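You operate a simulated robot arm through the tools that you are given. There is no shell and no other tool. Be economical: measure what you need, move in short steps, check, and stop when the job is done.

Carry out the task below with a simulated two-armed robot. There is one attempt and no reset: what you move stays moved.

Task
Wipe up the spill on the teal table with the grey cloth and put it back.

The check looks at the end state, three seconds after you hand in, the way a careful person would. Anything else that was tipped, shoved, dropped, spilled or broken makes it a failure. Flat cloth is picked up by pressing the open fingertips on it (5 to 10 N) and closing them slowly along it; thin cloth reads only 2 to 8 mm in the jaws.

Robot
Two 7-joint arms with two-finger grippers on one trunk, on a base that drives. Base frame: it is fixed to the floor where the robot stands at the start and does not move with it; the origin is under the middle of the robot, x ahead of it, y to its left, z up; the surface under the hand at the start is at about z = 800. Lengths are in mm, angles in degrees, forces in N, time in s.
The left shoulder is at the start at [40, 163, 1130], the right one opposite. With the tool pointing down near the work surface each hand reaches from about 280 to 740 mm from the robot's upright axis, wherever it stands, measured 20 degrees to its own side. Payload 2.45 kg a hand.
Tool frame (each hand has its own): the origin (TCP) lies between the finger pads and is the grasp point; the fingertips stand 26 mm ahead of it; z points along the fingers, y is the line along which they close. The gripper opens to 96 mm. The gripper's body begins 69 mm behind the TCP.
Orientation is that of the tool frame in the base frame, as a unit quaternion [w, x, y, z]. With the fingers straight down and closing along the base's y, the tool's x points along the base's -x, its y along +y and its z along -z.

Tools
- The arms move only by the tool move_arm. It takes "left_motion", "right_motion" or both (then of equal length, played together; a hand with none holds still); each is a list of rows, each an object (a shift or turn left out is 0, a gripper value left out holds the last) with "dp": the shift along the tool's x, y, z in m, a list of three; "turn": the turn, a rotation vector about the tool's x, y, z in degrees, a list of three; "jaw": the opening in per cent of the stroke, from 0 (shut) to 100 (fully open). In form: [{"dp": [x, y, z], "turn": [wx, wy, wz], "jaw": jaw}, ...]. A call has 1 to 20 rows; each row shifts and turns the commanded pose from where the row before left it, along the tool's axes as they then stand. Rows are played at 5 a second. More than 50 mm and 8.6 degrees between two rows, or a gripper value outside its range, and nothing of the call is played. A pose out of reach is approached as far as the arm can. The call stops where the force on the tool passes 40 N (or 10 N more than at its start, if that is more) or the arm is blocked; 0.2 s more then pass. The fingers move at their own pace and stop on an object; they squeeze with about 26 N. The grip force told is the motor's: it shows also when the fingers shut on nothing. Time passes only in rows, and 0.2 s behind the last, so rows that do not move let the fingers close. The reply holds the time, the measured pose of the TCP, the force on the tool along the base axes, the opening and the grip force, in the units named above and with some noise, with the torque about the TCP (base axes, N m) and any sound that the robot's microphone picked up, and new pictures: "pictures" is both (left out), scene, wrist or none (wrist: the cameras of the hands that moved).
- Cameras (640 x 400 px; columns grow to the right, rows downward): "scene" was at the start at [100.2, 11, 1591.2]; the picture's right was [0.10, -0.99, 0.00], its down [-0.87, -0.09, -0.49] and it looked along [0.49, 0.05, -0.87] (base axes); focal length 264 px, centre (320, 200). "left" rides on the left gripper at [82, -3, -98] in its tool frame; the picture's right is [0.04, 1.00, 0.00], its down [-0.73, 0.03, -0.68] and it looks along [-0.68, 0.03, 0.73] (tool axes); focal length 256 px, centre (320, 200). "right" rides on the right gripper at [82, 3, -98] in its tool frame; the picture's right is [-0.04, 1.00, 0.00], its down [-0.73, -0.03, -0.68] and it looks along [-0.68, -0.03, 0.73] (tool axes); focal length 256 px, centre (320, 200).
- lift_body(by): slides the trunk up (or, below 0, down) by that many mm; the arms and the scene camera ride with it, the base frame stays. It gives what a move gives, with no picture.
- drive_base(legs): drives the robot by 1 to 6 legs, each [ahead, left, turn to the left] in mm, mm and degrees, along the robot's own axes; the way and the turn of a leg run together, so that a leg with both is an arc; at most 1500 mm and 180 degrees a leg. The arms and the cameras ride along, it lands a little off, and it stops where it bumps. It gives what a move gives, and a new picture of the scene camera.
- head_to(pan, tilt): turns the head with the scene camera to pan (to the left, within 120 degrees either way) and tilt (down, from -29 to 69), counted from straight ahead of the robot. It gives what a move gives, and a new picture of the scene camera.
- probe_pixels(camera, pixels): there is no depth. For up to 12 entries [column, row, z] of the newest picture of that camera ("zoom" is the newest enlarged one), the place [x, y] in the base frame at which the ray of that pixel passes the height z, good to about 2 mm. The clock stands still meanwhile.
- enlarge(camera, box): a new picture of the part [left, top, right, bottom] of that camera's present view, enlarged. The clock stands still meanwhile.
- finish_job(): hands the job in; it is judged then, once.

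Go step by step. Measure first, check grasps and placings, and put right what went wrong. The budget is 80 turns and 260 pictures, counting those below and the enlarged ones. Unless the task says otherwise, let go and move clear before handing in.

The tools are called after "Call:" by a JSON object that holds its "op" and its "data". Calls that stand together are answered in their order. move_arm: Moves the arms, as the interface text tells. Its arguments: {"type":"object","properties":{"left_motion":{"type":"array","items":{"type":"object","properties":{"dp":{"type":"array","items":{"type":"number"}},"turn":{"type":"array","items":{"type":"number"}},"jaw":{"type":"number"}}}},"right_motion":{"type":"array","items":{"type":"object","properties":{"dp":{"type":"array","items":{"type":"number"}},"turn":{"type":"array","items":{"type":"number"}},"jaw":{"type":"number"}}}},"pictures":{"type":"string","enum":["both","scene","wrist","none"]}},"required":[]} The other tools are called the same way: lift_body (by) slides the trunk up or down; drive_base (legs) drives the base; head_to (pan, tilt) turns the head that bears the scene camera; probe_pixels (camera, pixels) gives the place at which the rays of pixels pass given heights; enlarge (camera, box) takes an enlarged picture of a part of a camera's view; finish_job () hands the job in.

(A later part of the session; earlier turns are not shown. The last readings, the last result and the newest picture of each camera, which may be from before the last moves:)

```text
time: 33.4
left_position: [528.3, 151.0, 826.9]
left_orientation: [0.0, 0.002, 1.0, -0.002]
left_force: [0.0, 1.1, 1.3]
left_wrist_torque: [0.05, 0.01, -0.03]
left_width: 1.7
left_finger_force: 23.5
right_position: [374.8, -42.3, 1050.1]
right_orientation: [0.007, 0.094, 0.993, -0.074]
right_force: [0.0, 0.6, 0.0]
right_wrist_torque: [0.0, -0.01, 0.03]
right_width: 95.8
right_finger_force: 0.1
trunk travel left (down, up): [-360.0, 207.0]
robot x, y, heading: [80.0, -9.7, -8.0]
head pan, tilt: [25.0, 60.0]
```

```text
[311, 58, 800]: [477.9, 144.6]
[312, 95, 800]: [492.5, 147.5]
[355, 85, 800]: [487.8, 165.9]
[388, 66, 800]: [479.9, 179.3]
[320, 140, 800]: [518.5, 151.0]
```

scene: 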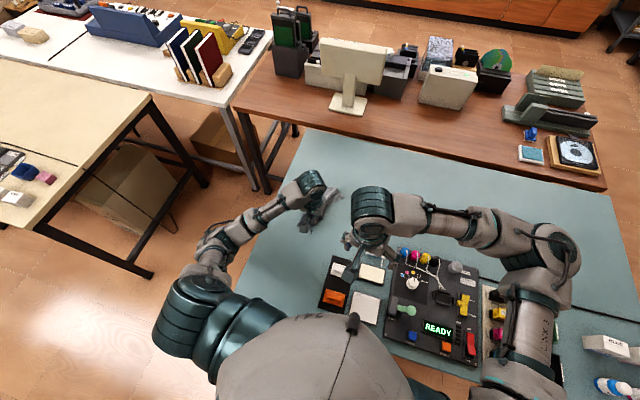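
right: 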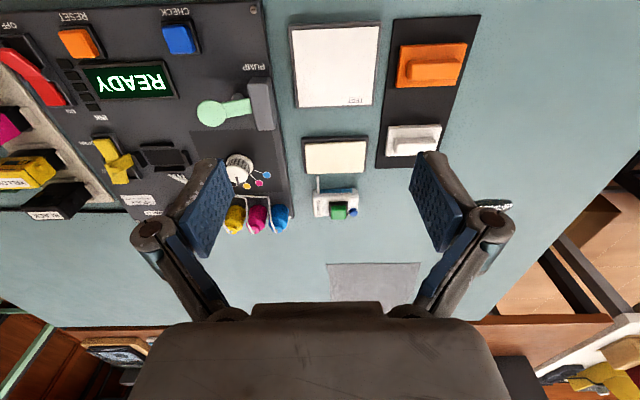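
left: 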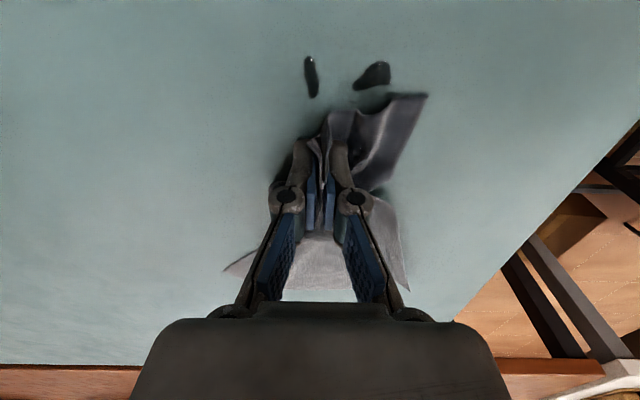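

The patches lie at x 478–493, y 145–180. I drag the bunch over them (already reached x≈479 safely before) and stroke in y.

Call:
{"op": "move_arm", "data": {"left_motion": [{"dp": [0.012, -0.002, 0]}, {"dp": [0.012, -0.002, 0]}, {"dp": [0.012, -0.001, 0.0005]}, {"dp": [0.008, 0, 0.0005]}, {"dp": [0, 0.01, 0]}, {"dp": [0, 0.01, 0]}, {"dp": [0, 0.01, 0]}, {"dp": [0.008, 0, 0]}, {"dp": [0, -0.012, 0]}, {"dp": [0, -0.012, 0]}, {"dp": [0, -0.012, 0]}, {"dp": [0, 0, 0]}]}}

```text
time: 36.0
left_position: [474.3, 139.1, 826.0]
left_orientation: [0.0, 0.002, 1.0, -0.001]
left_force: [-0.2, 2.6, 13.9]
left_wrist_torque: [0.41, 0.04, 0.0]
left_width: 4.4
left_finger_force: 28.1
right_position: [373.2, -41.3, 1049.0]
right_orientation: [0.007, 0.094, 0.993, -0.074]
right_force: [0.2, 0.3, 0.4]
right_wrist_torque: [-0.01, 0.01, 0.02]
right_width: 96.2
right_finger_force: 0.0
trunk travel left (down, up): [-360.0, 207.0]
robot x, y, heading: [77.5, -10.1, -8.0]
head pan, tilt: [25.0, 60.0]
```

scene: 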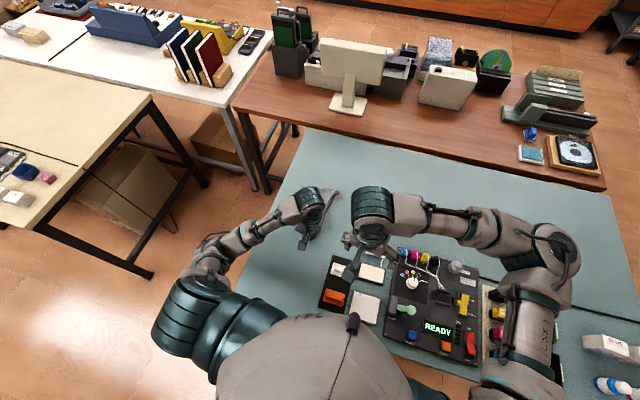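
left: 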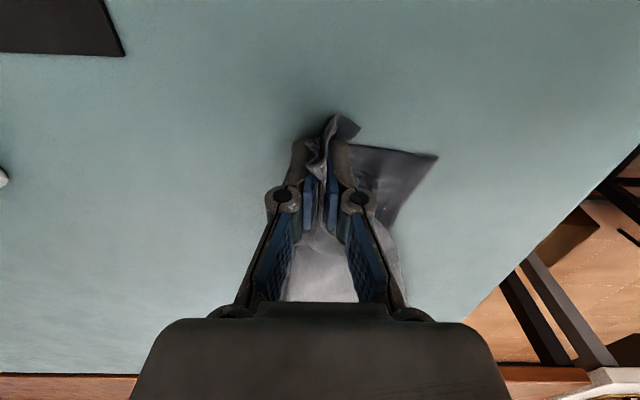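

No liquid is visible ahead now. I lift the cloth up to look beneath it.

Call:
{"op": "move_arm", "data": {"left_motion": [{"dp": [0, 0, -0.03]}, {"dp": [0, 0, -0.035]}, {"dp": [0, 0, -0.035]}, {"dp": [0, 0, -0.035]}, {"dp": [0, 0, -0.035]}, {"dp": [0, 0, -0.035]}, {"dp": [0, 0, -0.035]}, {"dp": [0, 0, -0.035]}, {"dp": [0, 0, 0]}]}}

Call:
{"op": "enlarge", "data": {"camera": "right", "box": [320, 60, 640, 260]}}

Call:
{"op": "enlarge", "data": {"camera": "scene", "box": [230, 120, 400, 260]}}

```text
time: 38.0
left_position: [477.5, 140.6, 1101.5]
left_orientation: [-0.001, 0.002, 1.0, 0.0]
left_force: [-1.1, -0.6, -0.1]
left_wrist_torque: [0.0, -0.02, 0.0]
left_width: 1.7
left_finger_force: 23.7
right_position: [374.6, -41.3, 1049.8]
right_orientation: [0.007, 0.094, 0.993, -0.075]
right_force: [1.1, -0.2, -0.2]
right_wrist_torque: [-0.02, 0.0, -0.02]
right_width: 95.7
right_finger_force: 0.1
trunk travel left (down, up): [-360.0, 207.0]
robot x, y, heading: [79.8, -10.8, -8.2]
head pan, tilt: [25.0, 60.0]
```

scene: 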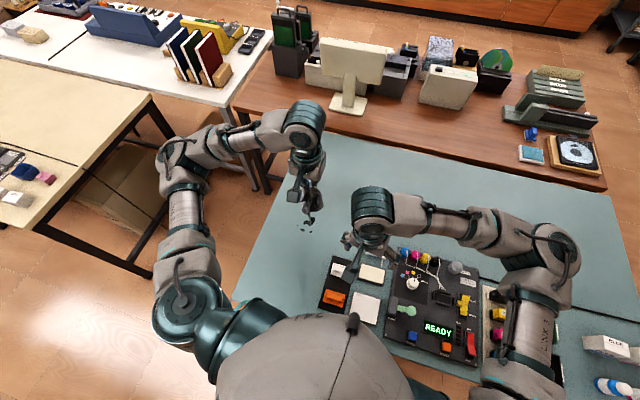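
left: 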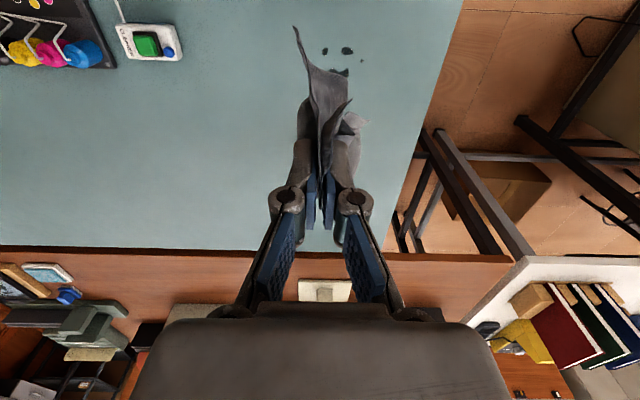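

```text
2.00 times, centred on (480, 160) of right
```

zoom: 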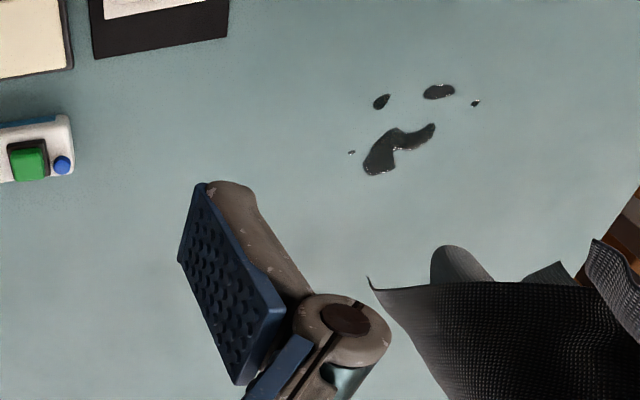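

```text
2.86 times, centred on (315, 190) of scene
```

zoom: 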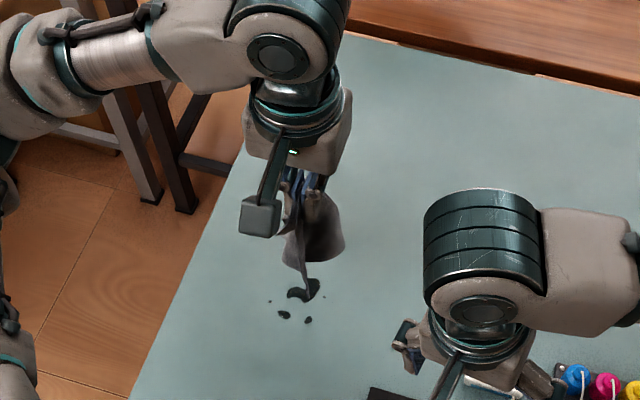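

Several patches remain. I measure them in the enlarged scene view.

Call:
{"op": "probe_pixels", "data": {"camera": "zoom", "pixels": [[290, 294, 800], [306, 300, 800], [316, 283, 800], [283, 314, 800], [308, 320, 800], [268, 301, 800], [322, 296, 800]]}}

Call:
{"op": "probe_pixels", "data": {"camera": "right", "pixels": [[510, 144, 800], [533, 125, 800], [510, 111, 800], [539, 106, 800], [557, 111, 800], [495, 136, 800]]}}

```text
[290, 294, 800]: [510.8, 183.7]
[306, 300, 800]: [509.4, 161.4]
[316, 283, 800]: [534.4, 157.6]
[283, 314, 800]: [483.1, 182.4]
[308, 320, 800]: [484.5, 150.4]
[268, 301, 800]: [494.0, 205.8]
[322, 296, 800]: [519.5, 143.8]
```

```text
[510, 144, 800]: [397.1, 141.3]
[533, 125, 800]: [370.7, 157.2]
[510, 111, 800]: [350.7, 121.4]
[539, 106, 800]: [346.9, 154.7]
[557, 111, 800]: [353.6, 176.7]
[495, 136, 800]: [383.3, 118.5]
```

The remaining marks lie in x 480–535, y 144–206. I lower the bunch at (535,140) and will raster over that area.

Call:
{"op": "move_arm", "data": {"left_motion": [{"dp": [-0.007, 0, 0.0335]}, {"dp": [-0.007, 0, 0.0335]}, {"dp": [-0.007, 0, 0.0335]}, {"dp": [-0.007, 0, 0.0335]}, {"dp": [-0.007, 0, 0.0335]}, {"dp": [-0.007, 0, 0.0335]}, {"dp": [-0.007, 0, 0.0335]}, {"dp": [-0.007, 0, 0.0335]}, {"dp": [0, 0, 0.003]}, {"dp": [0, 0, 0]}], "pictures": "wrist"}}

```text
time: 40.1
left_position: [533.5, 139.7, 830.0]
left_orientation: [0.0, 0.001, 1.0, -0.001]
left_force: [-0.6, -0.1, 4.4]
left_wrist_torque: [0.02, 0.05, -0.03]
left_width: 4.6
left_finger_force: 27.1
right_position: [373.5, -41.3, 1050.2]
right_orientation: [0.007, 0.094, 0.993, -0.074]
right_force: [0.6, 0.0, 0.2]
right_wrist_torque: [-0.01, 0.02, -0.02]
right_width: 96.1
right_finger_force: 0.0
trunk travel left (down, up): [-360.0, 207.0]
robot x, y, heading: [82.9, -10.0, -7.8]
head pan, tilt: [25.0, 60.0]
```

left: 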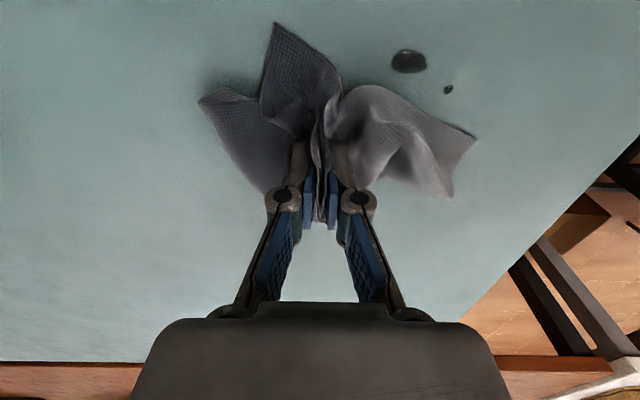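

Contact 4.4 N. I press 3 mm more and raster.

Call:
{"op": "move_arm", "data": {"left_motion": [{"dp": [0, 0, 0.003]}, {"dp": [0, 0.015, 0]}, {"dp": [0, 0.015, 0]}, {"dp": [0, 0.015, 0]}, {"dp": [0, 0.015, 0]}, {"dp": [0, 0.012, 0]}, {"dp": [0.014, 0, 0]}, {"dp": [0, -0.015, 0]}, {"dp": [0, -0.015, 0]}, {"dp": [0, -0.015, 0]}, {"dp": [0, -0.015, 0]}, {"dp": [0, -0.012, 0]}, {"dp": [0.014, 0, 0]}, {"dp": [0, 0.015, 0]}, {"dp": [0, 0.015, 0]}, {"dp": [0, 0.015, 0]}, {"dp": [0, 0.015, 0]}, {"dp": [0, 0.012, 0]}, {"dp": [0, 0, 0]}], "pictures": "wrist"}}

```text
time: 42.0
left_position: [518.7, 201.7, 830.2]
left_orientation: [0.002, 0.0, 1.0, 0.0]
left_force: [-3.0, -0.1, 16.2]
left_wrist_torque: [-0.19, 0.11, -0.03]
left_width: 3.9
left_finger_force: 27.5
right_position: [374.1, -39.5, 1050.3]
right_orientation: [0.008, 0.094, 0.993, -0.075]
right_force: [-0.5, 0.5, 0.5]
right_wrist_torque: [-0.01, -0.01, -0.01]
right_width: 95.9
right_finger_force: 0.1
trunk travel left (down, up): [-360.0, 207.0]
robot x, y, heading: [78.7, -8.8, -7.9]
head pan, tilt: [25.0, 60.0]
stopped in row 9 (left hand): the force on the tool passed its limit at 42 N (the readings are from after the stop); the commanded pose is now the measured one
```

left: 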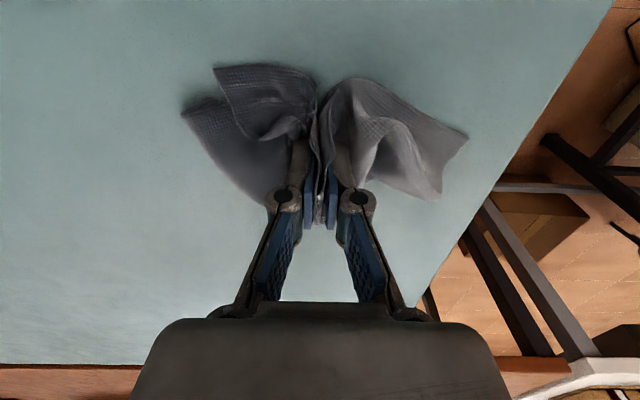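

The bunch got thick under the tips (42 N). I ease up by 1 mm and go on with the raster.

Call:
{"op": "move_arm", "data": {"left_motion": [{"dp": [0, 0, -0.001]}, {"dp": [0, -0.012, 0]}, {"dp": [0, -0.012, 0]}, {"dp": [0, -0.012, 0]}, {"dp": [0, -0.012, 0]}, {"dp": [0, -0.012, 0]}, {"dp": [0.014, 0, 0]}, {"dp": [0, 0.012, 0]}, {"dp": [0, 0.012, 0]}, {"dp": [0, 0.012, 0]}, {"dp": [0, 0.012, 0]}, {"dp": [0, 0.012, 0]}, {"dp": [0, 0, 0]}], "pictures": "wrist"}}

```text
time: 44.8
left_position: [504.8, 200.9, 828.6]
left_orientation: [0.002, 0.0, 1.0, 0.002]
left_force: [-0.7, 0.4, 7.4]
left_wrist_torque: [0.01, 0.09, 0.03]
left_width: 1.8
left_finger_force: 28.3
right_position: [373.4, -40.6, 1050.4]
right_orientation: [0.008, 0.094, 0.993, -0.075]
right_force: [0.2, 0.6, -0.3]
right_wrist_torque: [-0.01, -0.05, 0.02]
right_width: 96.0
right_finger_force: 0.1
trunk travel left (down, up): [-360.0, 207.0]
robot x, y, heading: [78.4, -6.6, -8.2]
head pan, tilt: [25.0, 60.0]
```

left: 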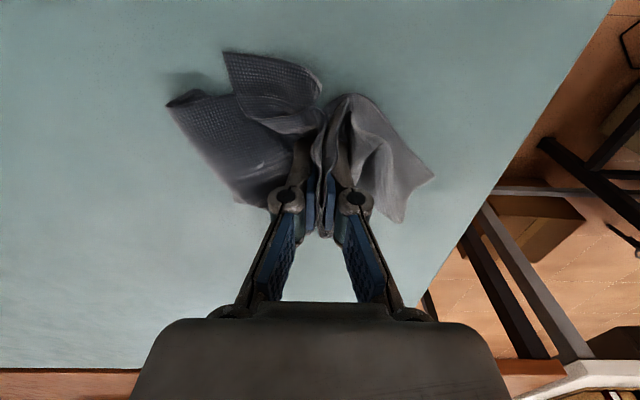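

Going well. I do the nearest lanes (x≈491 and 478) next.

Call:
{"op": "move_arm", "data": {"left_motion": [{"dp": [0.013, 0, 0]}, {"dp": [0, -0.012, 0]}, {"dp": [0, -0.012, 0]}, {"dp": [0, -0.012, 0]}, {"dp": [0, -0.012, 0]}, {"dp": [0, -0.012, 0]}, {"dp": [0.012, 0, 0]}, {"dp": [0, 0.012, 0]}, {"dp": [0, 0.012, 0]}, {"dp": [0, 0.012, 0]}, {"dp": [0, 0.012, 0]}, {"dp": [0, 0.012, 0]}, {"dp": [0, 0, 0]}], "pictures": "wrist"}}

Call:
{"op": "move_arm", "data": {"left_motion": [{"dp": [0, 0, -0.03]}, {"dp": [0, 0, -0.035]}, {"dp": [0, 0, -0.035]}, {"dp": [0, 0, -0.035]}, {"dp": [0, 0, -0.035]}, {"dp": [0, 0, -0.035]}, {"dp": [0, 0, -0.035]}, {"dp": [0, 0, -0.035]}, {"dp": [0, 0, 0]}]}}

Call:
{"op": "enlarge", "data": {"camera": "scene", "box": [230, 120, 400, 260]}}

Call:
{"op": "enlarge", "data": {"camera": "left", "box": [180, 0, 480, 180]}}

```text
time: 47.6
left_position: [479.1, 201.0, 828.9]
left_orientation: [0.001, 0.0, 1.0, 0.002]
left_force: [-0.4, 0.1, 0.6]
left_wrist_torque: [-0.01, 0.02, -0.03]
left_width: 4.0
left_finger_force: 31.5
right_position: [373.6, -39.8, 1050.4]
right_orientation: [0.007, 0.093, 0.993, -0.074]
right_force: [-0.6, 0.3, -0.2]
right_wrist_torque: [-0.05, 0.01, -0.02]
right_width: 96.1
right_finger_force: 0.1
trunk travel left (down, up): [-360.0, 207.0]
robot x, y, heading: [77.9, -9.4, -7.6]
head pan, tilt: [25.0, 60.0]
```

left: 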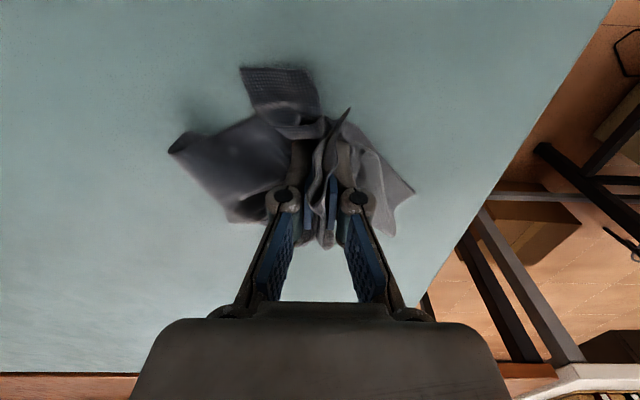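

```text
time: 49.6
left_position: [480.2, 201.4, 1105.0]
left_orientation: [0.0, 0.0, 1.0, 0.001]
left_force: [0.1, 0.6, -0.6]
left_wrist_torque: [-0.04, 0.03, 0.0]
left_width: 4.3
left_finger_force: 29.9
right_position: [374.4, -39.1, 1049.4]
right_orientation: [0.007, 0.094, 0.993, -0.075]
right_force: [-0.1, -0.6, -0.4]
right_wrist_torque: [-0.01, -0.03, 0.05]
right_width: 95.8
right_finger_force: 0.0
trunk travel left (down, up): [-360.0, 207.0]
robot x, y, heading: [78.7, -6.1, -8.0]
head pan, tilt: [25.0, 60.0]
```

scene: 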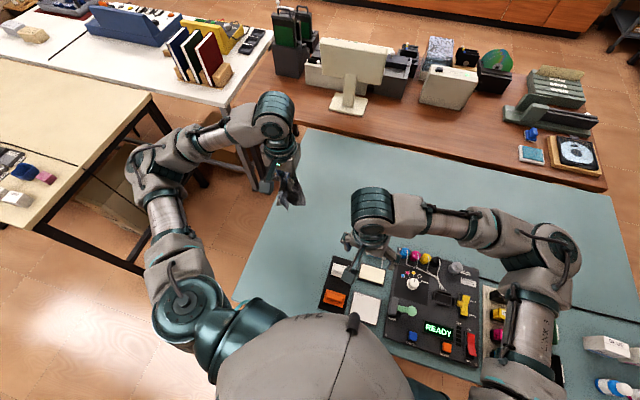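
left: 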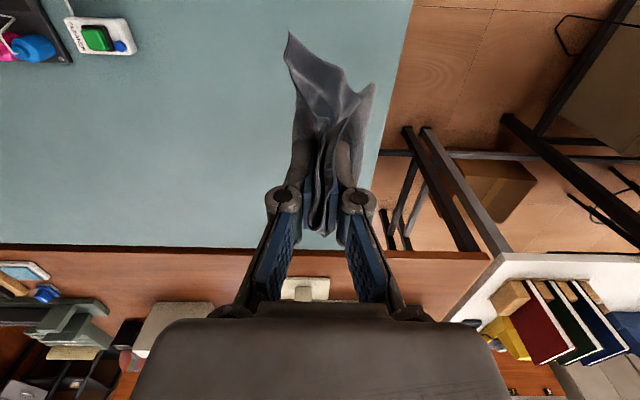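

```text
2.86 times, centred on (315, 190) of scene
```

zoom: 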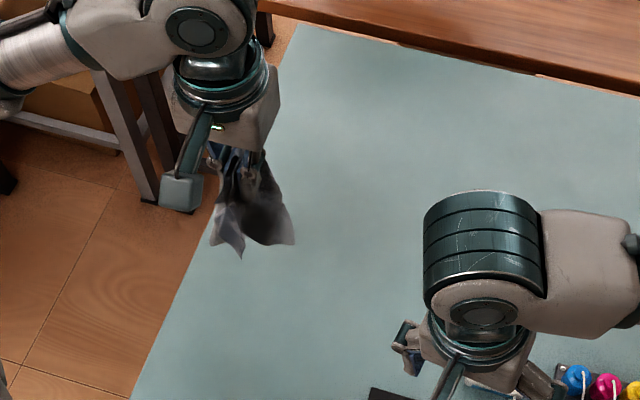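

```text
2.13 times, centred on (330, 90) of left
```

zoom: 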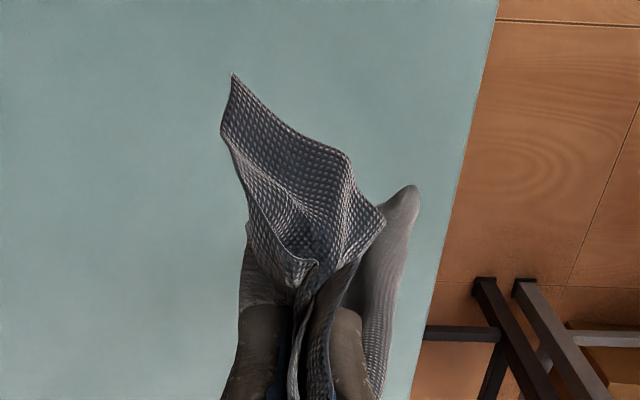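

The table is clean where visible. Next I move the right hand aside and carry the cloth toward its old place, up high.

Call:
{"op": "move_arm", "data": {"right_motion": [{"dp": [0, -0.03, 0]}, {"dp": [0, -0.03, 0]}, {"dp": [0, -0.03, 0]}, {"dp": [0, -0.03, 0]}, {"dp": [0, -0.03, 0]}, {"dp": [0, 0, 0]}], "pictures": "none"}}

Call:
{"op": "move_arm", "data": {"left_motion": [{"dp": [-0.0286, -0.0249, 0]}, {"dp": [-0.0286, -0.0249, 0]}, {"dp": [-0.0286, -0.0249, 0]}, {"dp": [-0.0286, -0.0249, 0]}, {"dp": [-0.0286, -0.0249, 0]}, {"dp": [-0.0286, -0.0249, 0]}, {"dp": [-0.0286, -0.0249, 0]}, {"dp": [0, 0, 0]}]}}

Call:
{"op": "enlarge", "data": {"camera": "scene", "box": [230, 120, 400, 260]}}

```text
time: 51.0
left_position: [478.6, 199.9, 1105.2]
left_orientation: [0.001, 0.0, 1.0, 0.001]
left_force: [-0.7, -1.0, 1.0]
left_wrist_torque: [-0.04, 0.01, 0.04]
left_width: 3.7
left_finger_force: 31.6
right_position: [345.6, -186.6, 1071.8]
right_orientation: [0.007, 0.094, 0.993, -0.075]
right_force: [0.6, -0.1, -0.3]
right_wrist_torque: [-0.01, 0.0, -0.02]
right_width: 96.0
right_finger_force: 0.1
trunk travel left (down, up): [-360.0, 207.0]
robot x, y, heading: [78.5, -5.8, -7.9]
head pan, tilt: [25.0, 60.0]
```

```text
time: 52.8
left_position: [677.8, 23.5, 1103.5]
left_orientation: [0.002, 0.0, 1.0, 0.003]
left_force: [-0.4, 0.4, 2.3]
left_wrist_torque: [0.07, -0.02, 0.04]
left_width: 1.2
left_finger_force: 23.0
right_position: [344.4, -188.2, 1071.8]
right_orientation: [0.008, 0.094, 0.993, -0.074]
right_force: [-0.1, 0.1, 0.0]
right_wrist_torque: [0.0, -0.05, -0.01]
right_width: 95.9
right_finger_force: 0.1
trunk travel left (down, up): [-360.0, 207.0]
robot x, y, heading: [80.7, -6.5, -7.9]
head pan, tilt: [25.0, 60.0]
```

scene: 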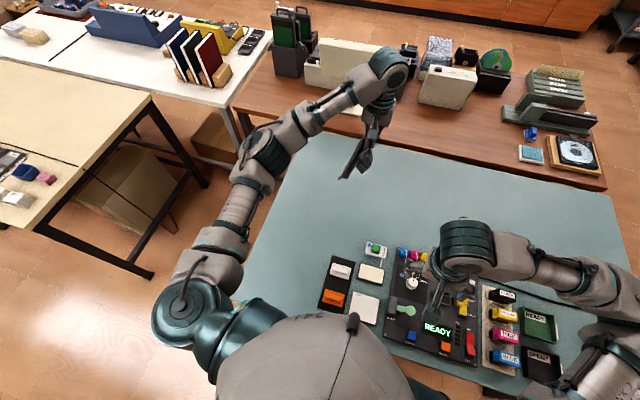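
left: 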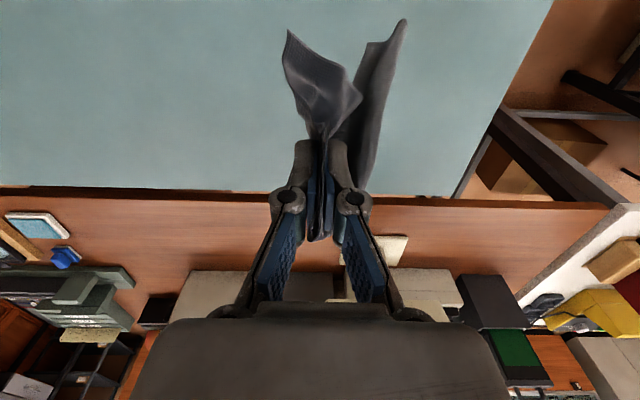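

```text
2.86 times, centred on (315, 190) of scene
```

zoom: 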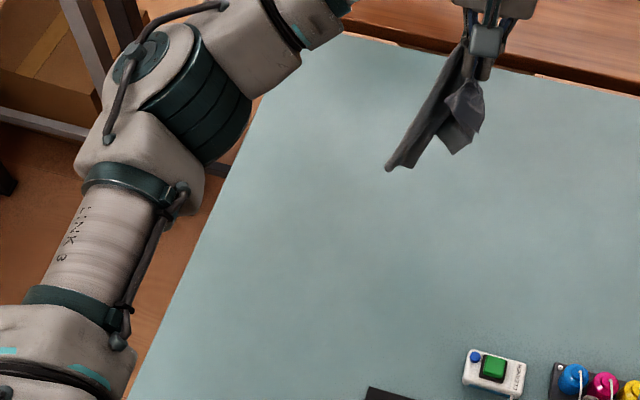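

The spill area is spotless. I tilt the fingers 40° forward for reach, and check how near the monitor on the back desk is.

Call:
{"op": "probe_pixels", "data": {"camera": "scene", "pixels": [[347, 110, 800], [400, 95, 800], [440, 105, 800], [330, 90, 900]]}}

Call:
{"op": "move_arm", "data": {"left_motion": [{"turn": [0, -8, 0]}, {"turn": [0, -8, 0]}, {"turn": [0, -8, 0]}, {"turn": [0, -8, 0]}, {"turn": [0, -8, 0]}, {"dp": [0, 0, 0]}], "pictures": "wrist"}}

```text
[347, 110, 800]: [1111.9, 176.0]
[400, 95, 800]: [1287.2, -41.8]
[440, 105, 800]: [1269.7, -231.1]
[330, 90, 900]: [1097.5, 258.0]
```

```text
time: 54.2
left_position: [679.2, 23.1, 1103.5]
left_orientation: [0.343, 0.001, 0.939, 0.002]
left_force: [0.2, 0.3, -0.7]
left_wrist_torque: [-0.01, 0.01, 0.0]
left_width: 4.3
left_finger_force: 25.7
right_position: [345.6, -187.3, 1073.0]
right_orientation: [0.007, 0.094, 0.993, -0.074]
right_force: [-0.1, 0.1, -0.2]
right_wrist_torque: [0.03, -0.04, 0.04]
right_width: 95.9
right_finger_force: 0.0
trunk travel left (down, up): [-360.0, 207.0]
robot x, y, heading: [77.8, -9.2, -8.1]
head pan, tilt: [25.0, 60.0]
```

left: 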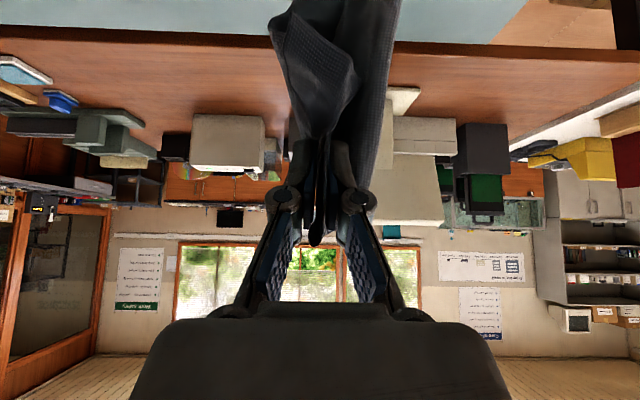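

Obstacles are beyond x≈1100. I move forward to x≈870, z≈1053.

Call:
{"op": "move_arm", "data": {"left_motion": [{"dp": [-0.0227, 0, 0.0321]}, {"dp": [-0.0227, 0, 0.0321]}, {"dp": [-0.0227, 0, 0.0321]}, {"dp": [-0.0227, 0, 0.0321]}, {"dp": [-0.0227, 0, 0.0321]}, {"dp": [0, 0, 0]}, {"dp": [0, 0, 0]}]}}

Call:
{"op": "enlarge", "data": {"camera": "scene", "box": [260, 30, 460, 180]}}

```text
time: 55.8
left_position: [870.1, 24.0, 1054.0]
left_orientation: [0.343, 0.001, 0.939, 0.002]
left_force: [2.2, 0.2, -1.5]
left_wrist_torque: [-0.02, 0.02, -0.01]
left_width: 4.0
left_finger_force: 22.7
right_position: [344.5, -187.9, 1071.3]
right_orientation: [0.008, 0.094, 0.993, -0.074]
right_force: [0.3, -0.1, -0.1]
right_wrist_torque: [0.01, 0.02, 0.0]
right_width: 96.1
right_finger_force: 0.1
trunk travel left (down, up): [-360.0, 207.0]
robot x, y, heading: [76.1, -7.8, -8.1]
head pan, tilt: [25.0, 60.0]
```

scene: 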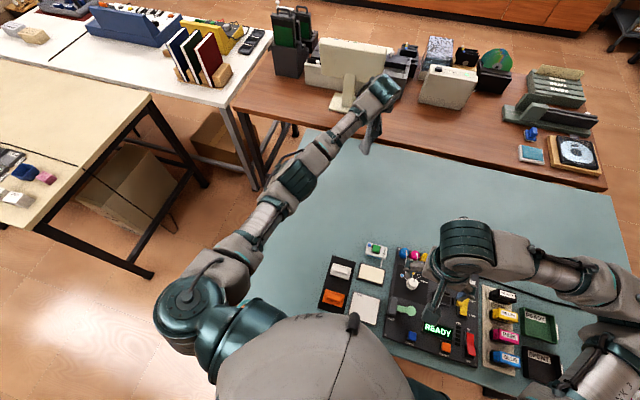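
left: 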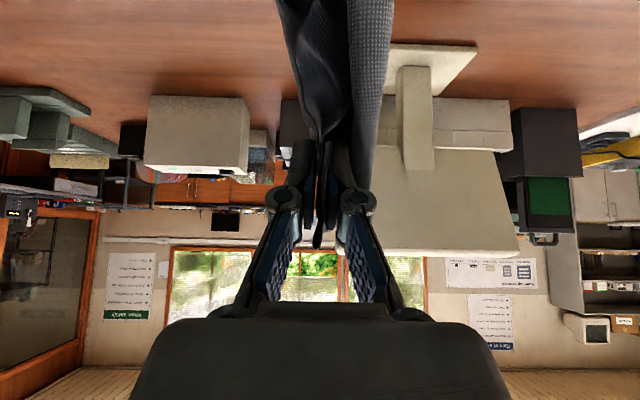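

```text
2.67 times, centred on (360, 105) of scene
```

zoom: 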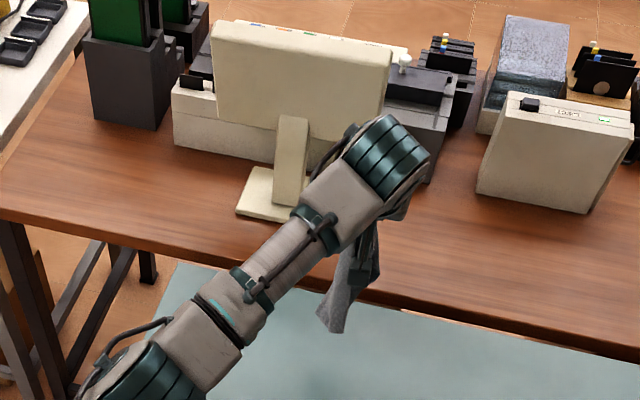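

The cloth hangs freely behind the hand. I lower it until the far edge touches, then lay it down along an arc back toward me.

Call:
{"op": "move_arm", "data": {"left_motion": [{"dp": [0.0077, 0, 0.0092]}, {"dp": [0.0077, 0, 0.0092]}, {"dp": [0, 0, 0]}, {"dp": [0.0225, 0, -0.0144]}, {"dp": [0.0225, 0, -0.0144]}, {"dp": [0.0252, 0, -0.0081]}, {"dp": [0.0252, 0, -0.0081]}, {"dp": [0.0261, 0, -0.0016]}, {"dp": [0.0261, 0, -0.0016]}, {"dp": [0.0254, 0, 0.0061]}, {"dp": [0.0254, 0, 0.0061]}, {"dp": [0.0234, 0, 0.0123]}, {"dp": [0.0234, 0, 0.0123]}, {"dp": [0, 0, 0]}]}}

Call:
{"op": "enlarge", "data": {"camera": "scene", "box": [260, 80, 460, 230]}}

```text
time: 58.8
left_position: [675.2, 25.8, 880.2]
left_orientation: [0.343, 0.003, 0.939, 0.002]
left_force: [-0.6, 0.6, 1.7]
left_wrist_torque: [-0.04, 0.0, 0.01]
left_width: 2.7
left_finger_force: 32.5
right_position: [344.7, -187.0, 1071.6]
right_orientation: [0.007, 0.094, 0.993, -0.074]
right_force: [-0.4, 0.8, 0.1]
right_wrist_torque: [0.03, 0.03, -0.02]
right_width: 95.8
right_finger_force: 0.1
trunk travel left (down, up): [-360.0, 207.0]
robot x, y, heading: [75.3, -8.3, -8.0]
head pan, tilt: [25.0, 60.0]
```

scene: 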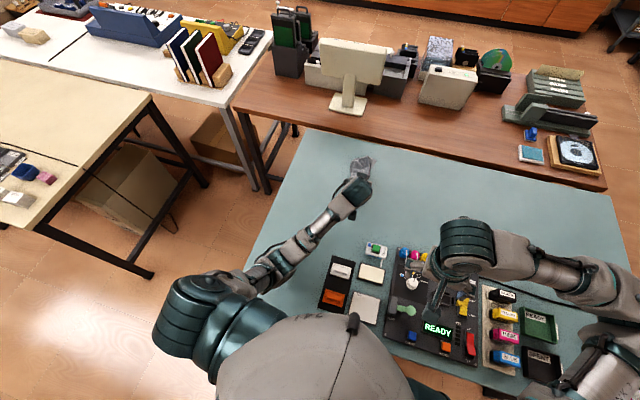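
left: 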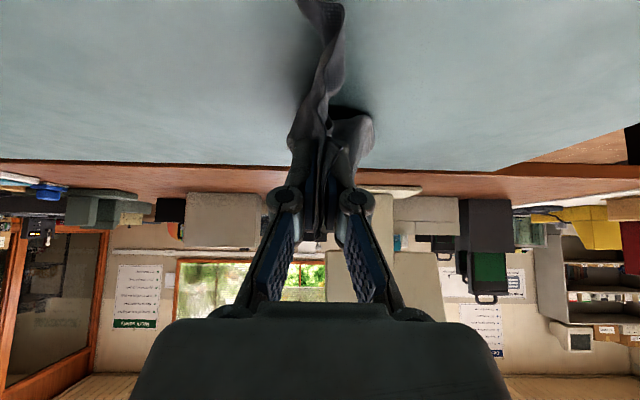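

```text
2.67 times, centred on (360, 155) of scene
```

zoom: 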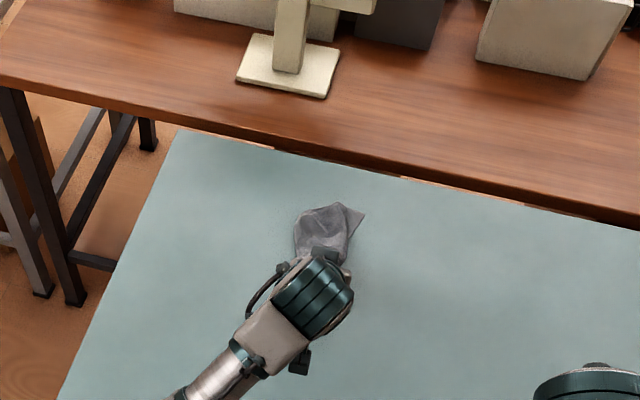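

The cloth is laid but bunched. I lower fully, let go, lift clear and look.

Call:
{"op": "move_arm", "data": {"left_motion": [{"dp": [0.0141, 0, 0.0168]}, {"dp": [0.0116, 0, 0.0138]}, {"dp": [0, 0, 0], "jaw": 20}, {"jaw": 45}, {"jaw": 45}, {"dp": [-0.0257, 0, -0.0306]}, {"dp": [-0.0257, 0, -0.0306]}, {"dp": [-0.0257, 0, -0.0306]}, {"turn": [0, 8, 0]}, {"turn": [0, 8, 0]}, {"turn": [0, 8, 0]}, {"turn": [0, 8, 0]}, {"turn": [0, 8, 0], "dp": [0.02, 0, 0]}, {"dp": [0.03, 0.03, -0.02]}, {"dp": [0.03, 0.03, -0.02]}, {"dp": [0.03, 0.03, -0.02]}, {"dp": [0, 0, 0]}]}}

Call:
{"op": "enlarge", "data": {"camera": "scene", "box": [260, 80, 460, 230]}}

```text
time: 62.4
left_position: [688.6, 119.6, 938.6]
left_orientation: [0.002, 0.0, 1.0, 0.002]
left_force: [-0.3, 0.6, 0.4]
left_wrist_torque: [-0.01, 0.01, 0.03]
left_width: 43.3
left_finger_force: 0.2
left hand out of reach, approached as far as the arm can: row 12, 13, 14, 15, 16
right_position: [343.7, -187.6, 1072.2]
right_orientation: [0.008, 0.094, 0.993, -0.073]
right_force: [-0.2, -0.4, 0.7]
right_wrist_torque: [0.0, -0.03, 0.01]
right_width: 96.0
right_finger_force: 0.1
trunk travel left (down, up): [-360.0, 207.0]
robot x, y, heading: [75.1, -6.3, -8.0]
head pan, tilt: [25.0, 60.0]
```

scene: 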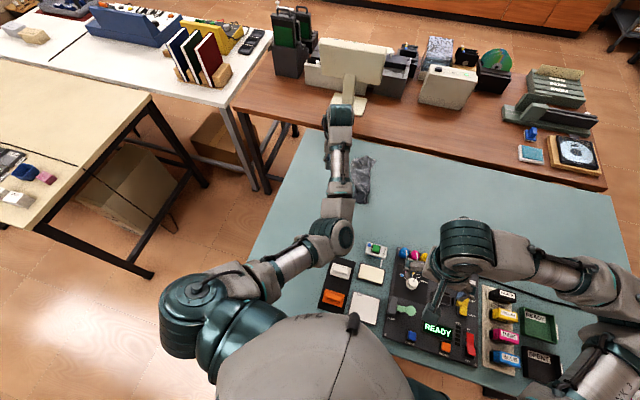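
left: 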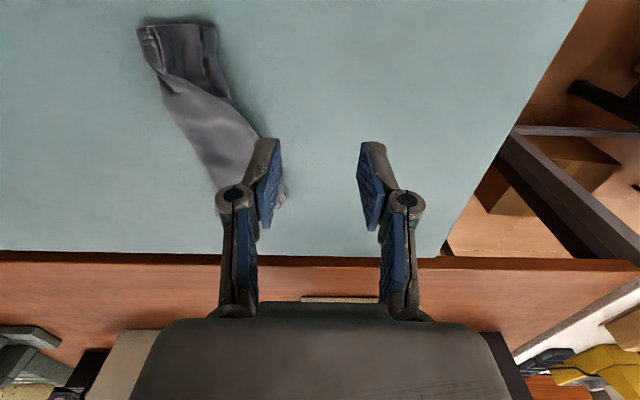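

```text
2.67 times, centred on (360, 155) of scene
```

zoom: 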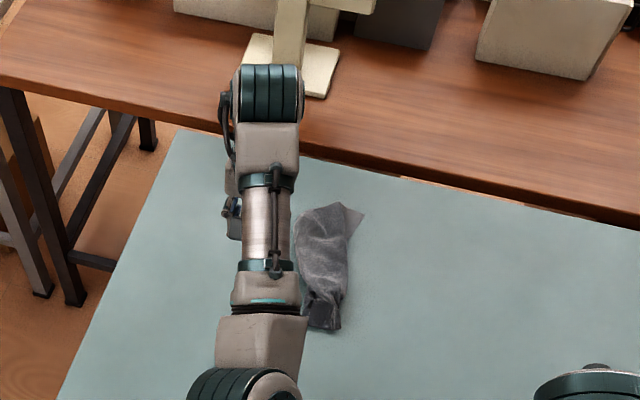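

The cloth is back in place but rolled into a strip. I back the left hand away for a good view of the extents.

Call:
{"op": "move_arm", "data": {"left_motion": [{"dp": [0.02, 0.035, -0.015]}, {"dp": [0.02, 0.035, -0.015]}, {"dp": [0.02, 0.035, -0.015]}, {"dp": [0.02, 0.035, -0.015]}, {"dp": [0, 0, 0]}]}}

Call:
{"op": "enlarge", "data": {"camera": "left", "box": [0, 0, 320, 200]}}

Call:
{"op": "enlarge", "data": {"camera": "scene", "box": [300, 120, 430, 220]}}

```text
time: 63.6
left_position: [630.8, 268.6, 987.1]
left_orientation: [0.001, 0.001, 1.0, 0.002]
left_force: [0.3, -0.8, 0.4]
left_wrist_torque: [0.02, 0.01, 0.02]
left_width: 43.2
left_finger_force: 0.1
left hand out of reach, approached as far as the arm can: row 1, 2
right_position: [346.0, -186.3, 1071.6]
right_orientation: [0.007, 0.094, 0.993, -0.075]
right_force: [-0.1, -0.6, -0.2]
right_wrist_torque: [-0.02, 0.0, 0.02]
right_width: 96.3
right_finger_force: 0.2
trunk travel left (down, up): [-360.0, 207.0]
robot x, y, heading: [80.6, -7.8, -8.0]
head pan, tilt: [25.0, 60.0]
```

scene: 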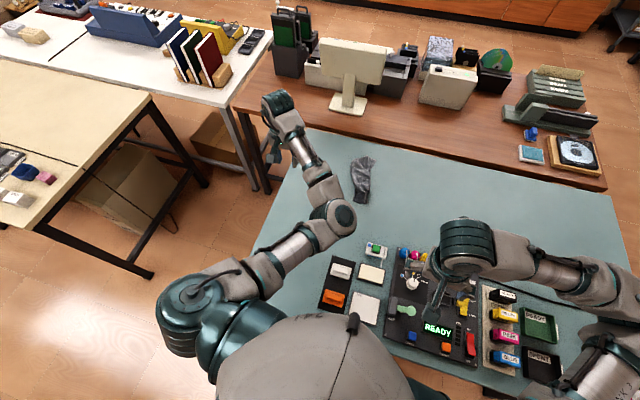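
left: 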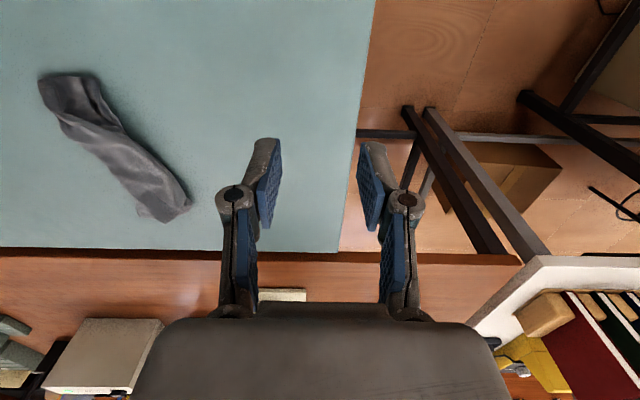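

```text
2.00 times, centred on (160, 100) of left
```

zoom: 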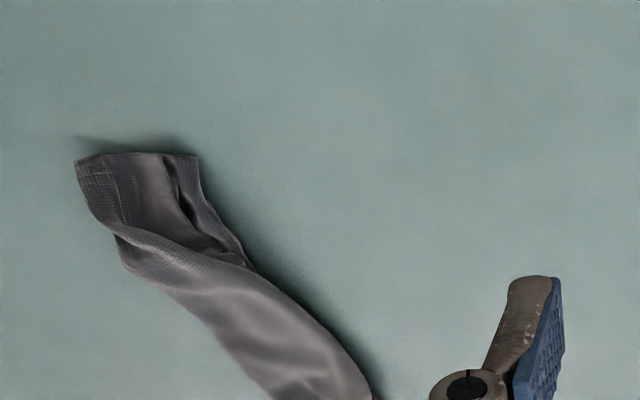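

```text
4.00 times, centred on (365, 170) of scene
```

zoom: 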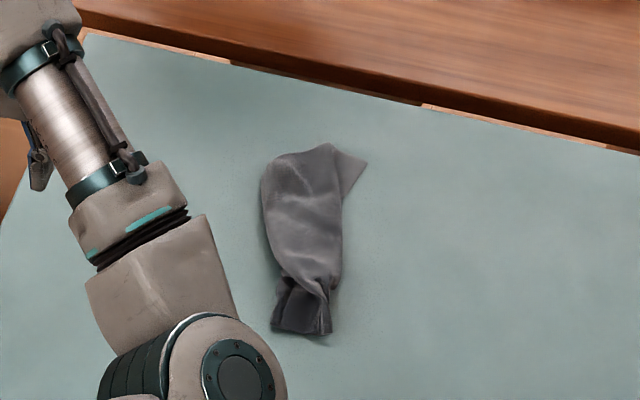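

Call:
{"op": "probe_pixels", "data": {"camera": "zoom", "pixels": [[270, 328, 800], [332, 335, 800], [262, 180, 800], [367, 165, 800], [325, 145, 800], [342, 245, 800], [265, 225, 800], [300, 270, 800]]}}

```text
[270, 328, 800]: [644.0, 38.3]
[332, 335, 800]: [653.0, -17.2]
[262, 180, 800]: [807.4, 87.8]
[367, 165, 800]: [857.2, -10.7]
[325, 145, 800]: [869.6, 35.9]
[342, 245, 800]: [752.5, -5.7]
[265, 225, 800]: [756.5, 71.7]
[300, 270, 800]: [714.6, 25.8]
```

The cloth sits within its old footprint (x 644–870, y −20..88) but is rolled, with the centre about 40 mm off. I'll spread it: pinch its near right edge at (662,−14) and draw that to the right.

Call:
{"op": "move_arm", "data": {"left_motion": [{"dp": [-0.0039, -0.0354, 0.0], "jaw": 42}, {"dp": [-0.0039, -0.0354, 0.0]}, {"dp": [-0.0039, -0.0354, 0.0]}, {"dp": [-0.0039, -0.0354, 0.015]}, {"dp": [-0.0039, -0.0354, 0.02]}, {"dp": [-0.0039, -0.0354, 0.02]}, {"dp": [-0.0039, -0.0354, 0.025]}, {"dp": [-0.0039, -0.0354, 0.03]}, {"dp": [0, 0, 0]}]}}

Call:
{"op": "enlarge", "data": {"camera": "left", "box": [160, 20, 480, 220]}}

```text
time: 65.6
left_position: [704.1, 13.2, 860.6]
left_orientation: [0.001, 0.001, 1.0, 0.003]
left_force: [0.4, 0.6, 0.2]
left_wrist_torque: [0.05, 0.03, 0.01]
left_width: 40.3
left_finger_force: 0.1
left hand out of reach, approached as far as the arm can: row 1, 2, 3, 4
right_position: [345.4, -187.1, 1071.2]
right_orientation: [0.008, 0.095, 0.993, -0.074]
right_force: [0.4, -0.1, 0.0]
right_wrist_torque: [-0.03, -0.01, 0.0]
right_width: 96.2
right_finger_force: 0.1
trunk travel left (down, up): [-360.0, 207.0]
robot x, y, heading: [78.9, -10.8, -8.0]
head pan, tilt: [25.0, 60.0]
```

scene: 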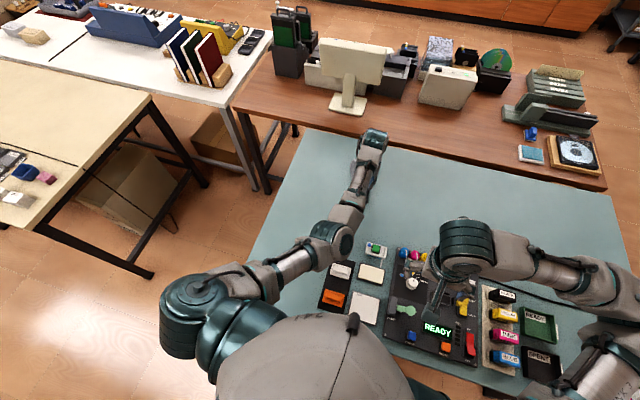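
left: 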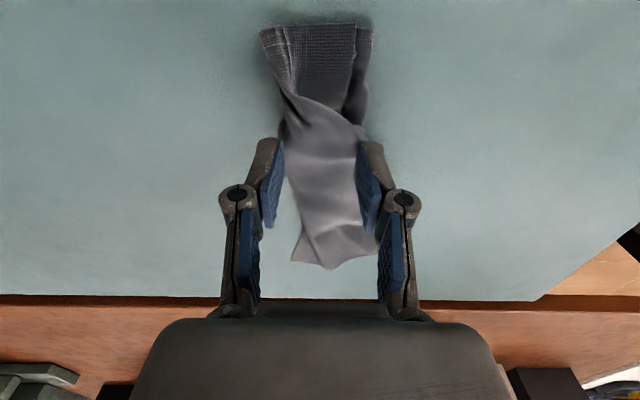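

```text
2.00 times, centred on (320, 120) of left
```

zoom: 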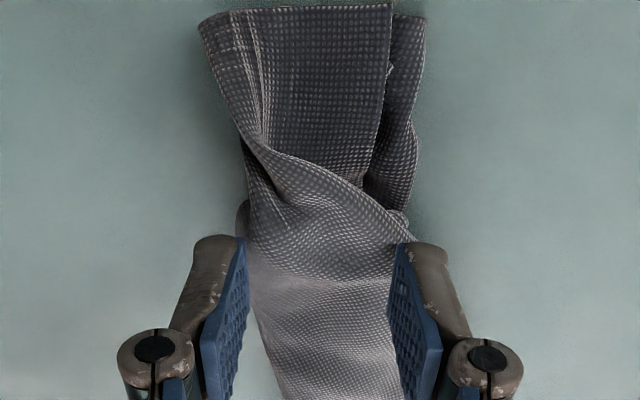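

The enlarged view shows the near edge: a top layer folded over to the right (free corner at zoom (388,8)), with the under-layer beneath. I measure to pick the top layer and flip it to −y.

Call:
{"op": "probe_pixels", "data": {"camera": "zoom", "pixels": [[200, 22, 803], [388, 8, 806], [425, 18, 803], [370, 180, 806], [330, 60, 806]]}}

```text
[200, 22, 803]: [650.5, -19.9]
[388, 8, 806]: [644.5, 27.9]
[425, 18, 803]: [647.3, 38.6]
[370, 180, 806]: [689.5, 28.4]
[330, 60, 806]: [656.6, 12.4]
```

I go to (660,6) with a 26 mm opening and come down close.

Call:
{"op": "move_arm", "data": {"left_motion": [{"dp": [0.022, -0.0035, 0.0], "jaw": 27}, {"dp": [0.022, -0.0035, 0.0]}, {"dp": [0, 0, 0.012]}, {"dp": [0, 0, 0.012]}, {"dp": [0, 0, 0]}], "pictures": "wrist"}}

Call:
{"op": "enlarge", "data": {"camera": "left", "box": [160, 40, 480, 240]}}

```text
time: 66.8
left_position: [662.2, 6.6, 837.2]
left_orientation: [0.001, 0.0, 1.0, 0.003]
left_force: [0.2, 0.5, -0.9]
left_wrist_torque: [0.01, 0.01, -0.03]
left_width: 25.9
left_finger_force: 0.1
right_position: [345.0, -188.4, 1071.1]
right_orientation: [0.008, 0.093, 0.993, -0.074]
right_force: [0.1, -0.2, 0.5]
right_wrist_torque: [-0.01, 0.0, 0.02]
right_width: 95.7
right_finger_force: 0.0
trunk travel left (down, up): [-360.0, 207.0]
robot x, y, heading: [82.6, -8.0, -8.1]
head pan, tilt: [25.0, 60.0]
```

left: 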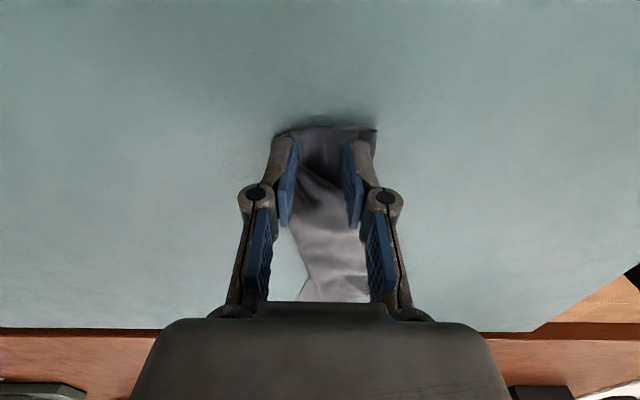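

```text
2.00 times, centred on (320, 140) of left
```

zoom: 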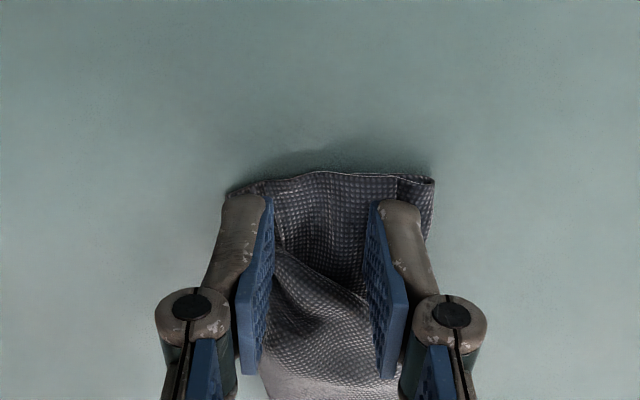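

Well aligned on the top layer. I press lightly.

Call:
{"op": "move_arm", "data": {"left_motion": [{"dp": [0, 0, 0.003]}, {"dp": [0, 0, 0.003]}, {"dp": [0, 0, 0.0015]}, {"dp": [0, 0, 0]}], "pictures": "none"}}

```text
time: 67.8
left_position: [661.8, 7.1, 829.8]
left_orientation: [0.001, 0.0, 1.0, 0.003]
left_force: [0.3, -0.2, 2.7]
left_wrist_torque: [0.03, -0.01, -0.02]
left_width: 26.2
left_finger_force: 0.1
right_position: [344.5, -186.3, 1072.7]
right_orientation: [0.008, 0.094, 0.993, -0.074]
right_force: [0.2, 0.0, -0.4]
right_wrist_torque: [0.01, 0.04, -0.03]
right_width: 95.9
right_finger_force: 0.0
trunk travel left (down, up): [-360.0, 207.0]
robot x, y, heading: [78.8, -9.3, -8.0]
head pan, tilt: [25.0, 60.0]
```

Call:
{"op": "move_arm", "data": {"left_motion": [{"dp": [0, 0, 0.001]}, {"jaw": 22}, {"jaw": 17}, {"jaw": 12}, {"jaw": 8}, {"jaw": 4}, {"jaw": 0}, {"jaw": 0}, {"jaw": 0}, {"dp": [0, 0, -0.015]}, {"dp": [0, 0, -0.02]}, {"dp": [0, 0, 0]}], "pictures": "wrist"}}

Call:
{"op": "enlarge", "data": {"camera": "left", "box": [160, 20, 480, 220]}}

```text
time: 70.4
left_position: [661.5, 6.6, 863.8]
left_orientation: [0.001, 0.0, 1.0, 0.002]
left_force: [0.1, -1.0, 1.0]
left_wrist_torque: [0.02, 0.01, 0.0]
left_width: 1.4
left_finger_force: 26.1
right_position: [344.9, -187.9, 1071.6]
right_orientation: [0.007, 0.094, 0.993, -0.073]
right_force: [-0.1, -0.4, -0.4]
right_wrist_torque: [0.01, 0.02, -0.01]
right_width: 96.2
right_finger_force: 0.0
trunk travel left (down, up): [-360.0, 207.0]
robot x, y, heading: [77.0, -7.2, -8.3]
head pan, tilt: [25.0, 60.0]
```

left: 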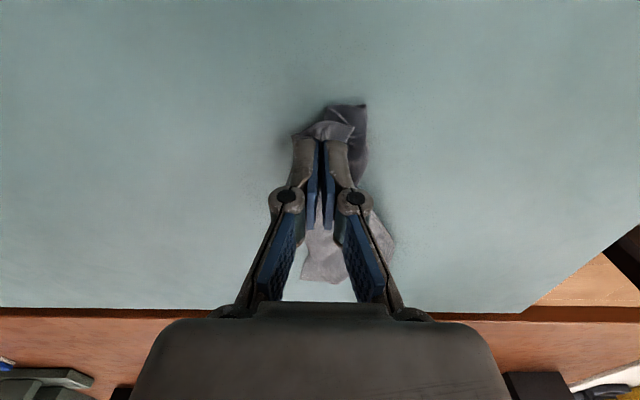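

```text
2.00 times, centred on (320, 120) of left
```

zoom: 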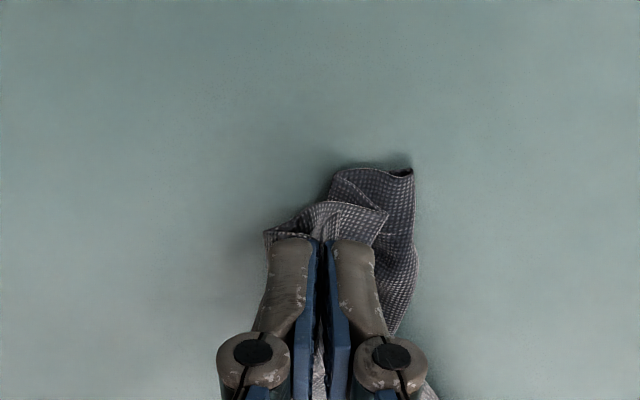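

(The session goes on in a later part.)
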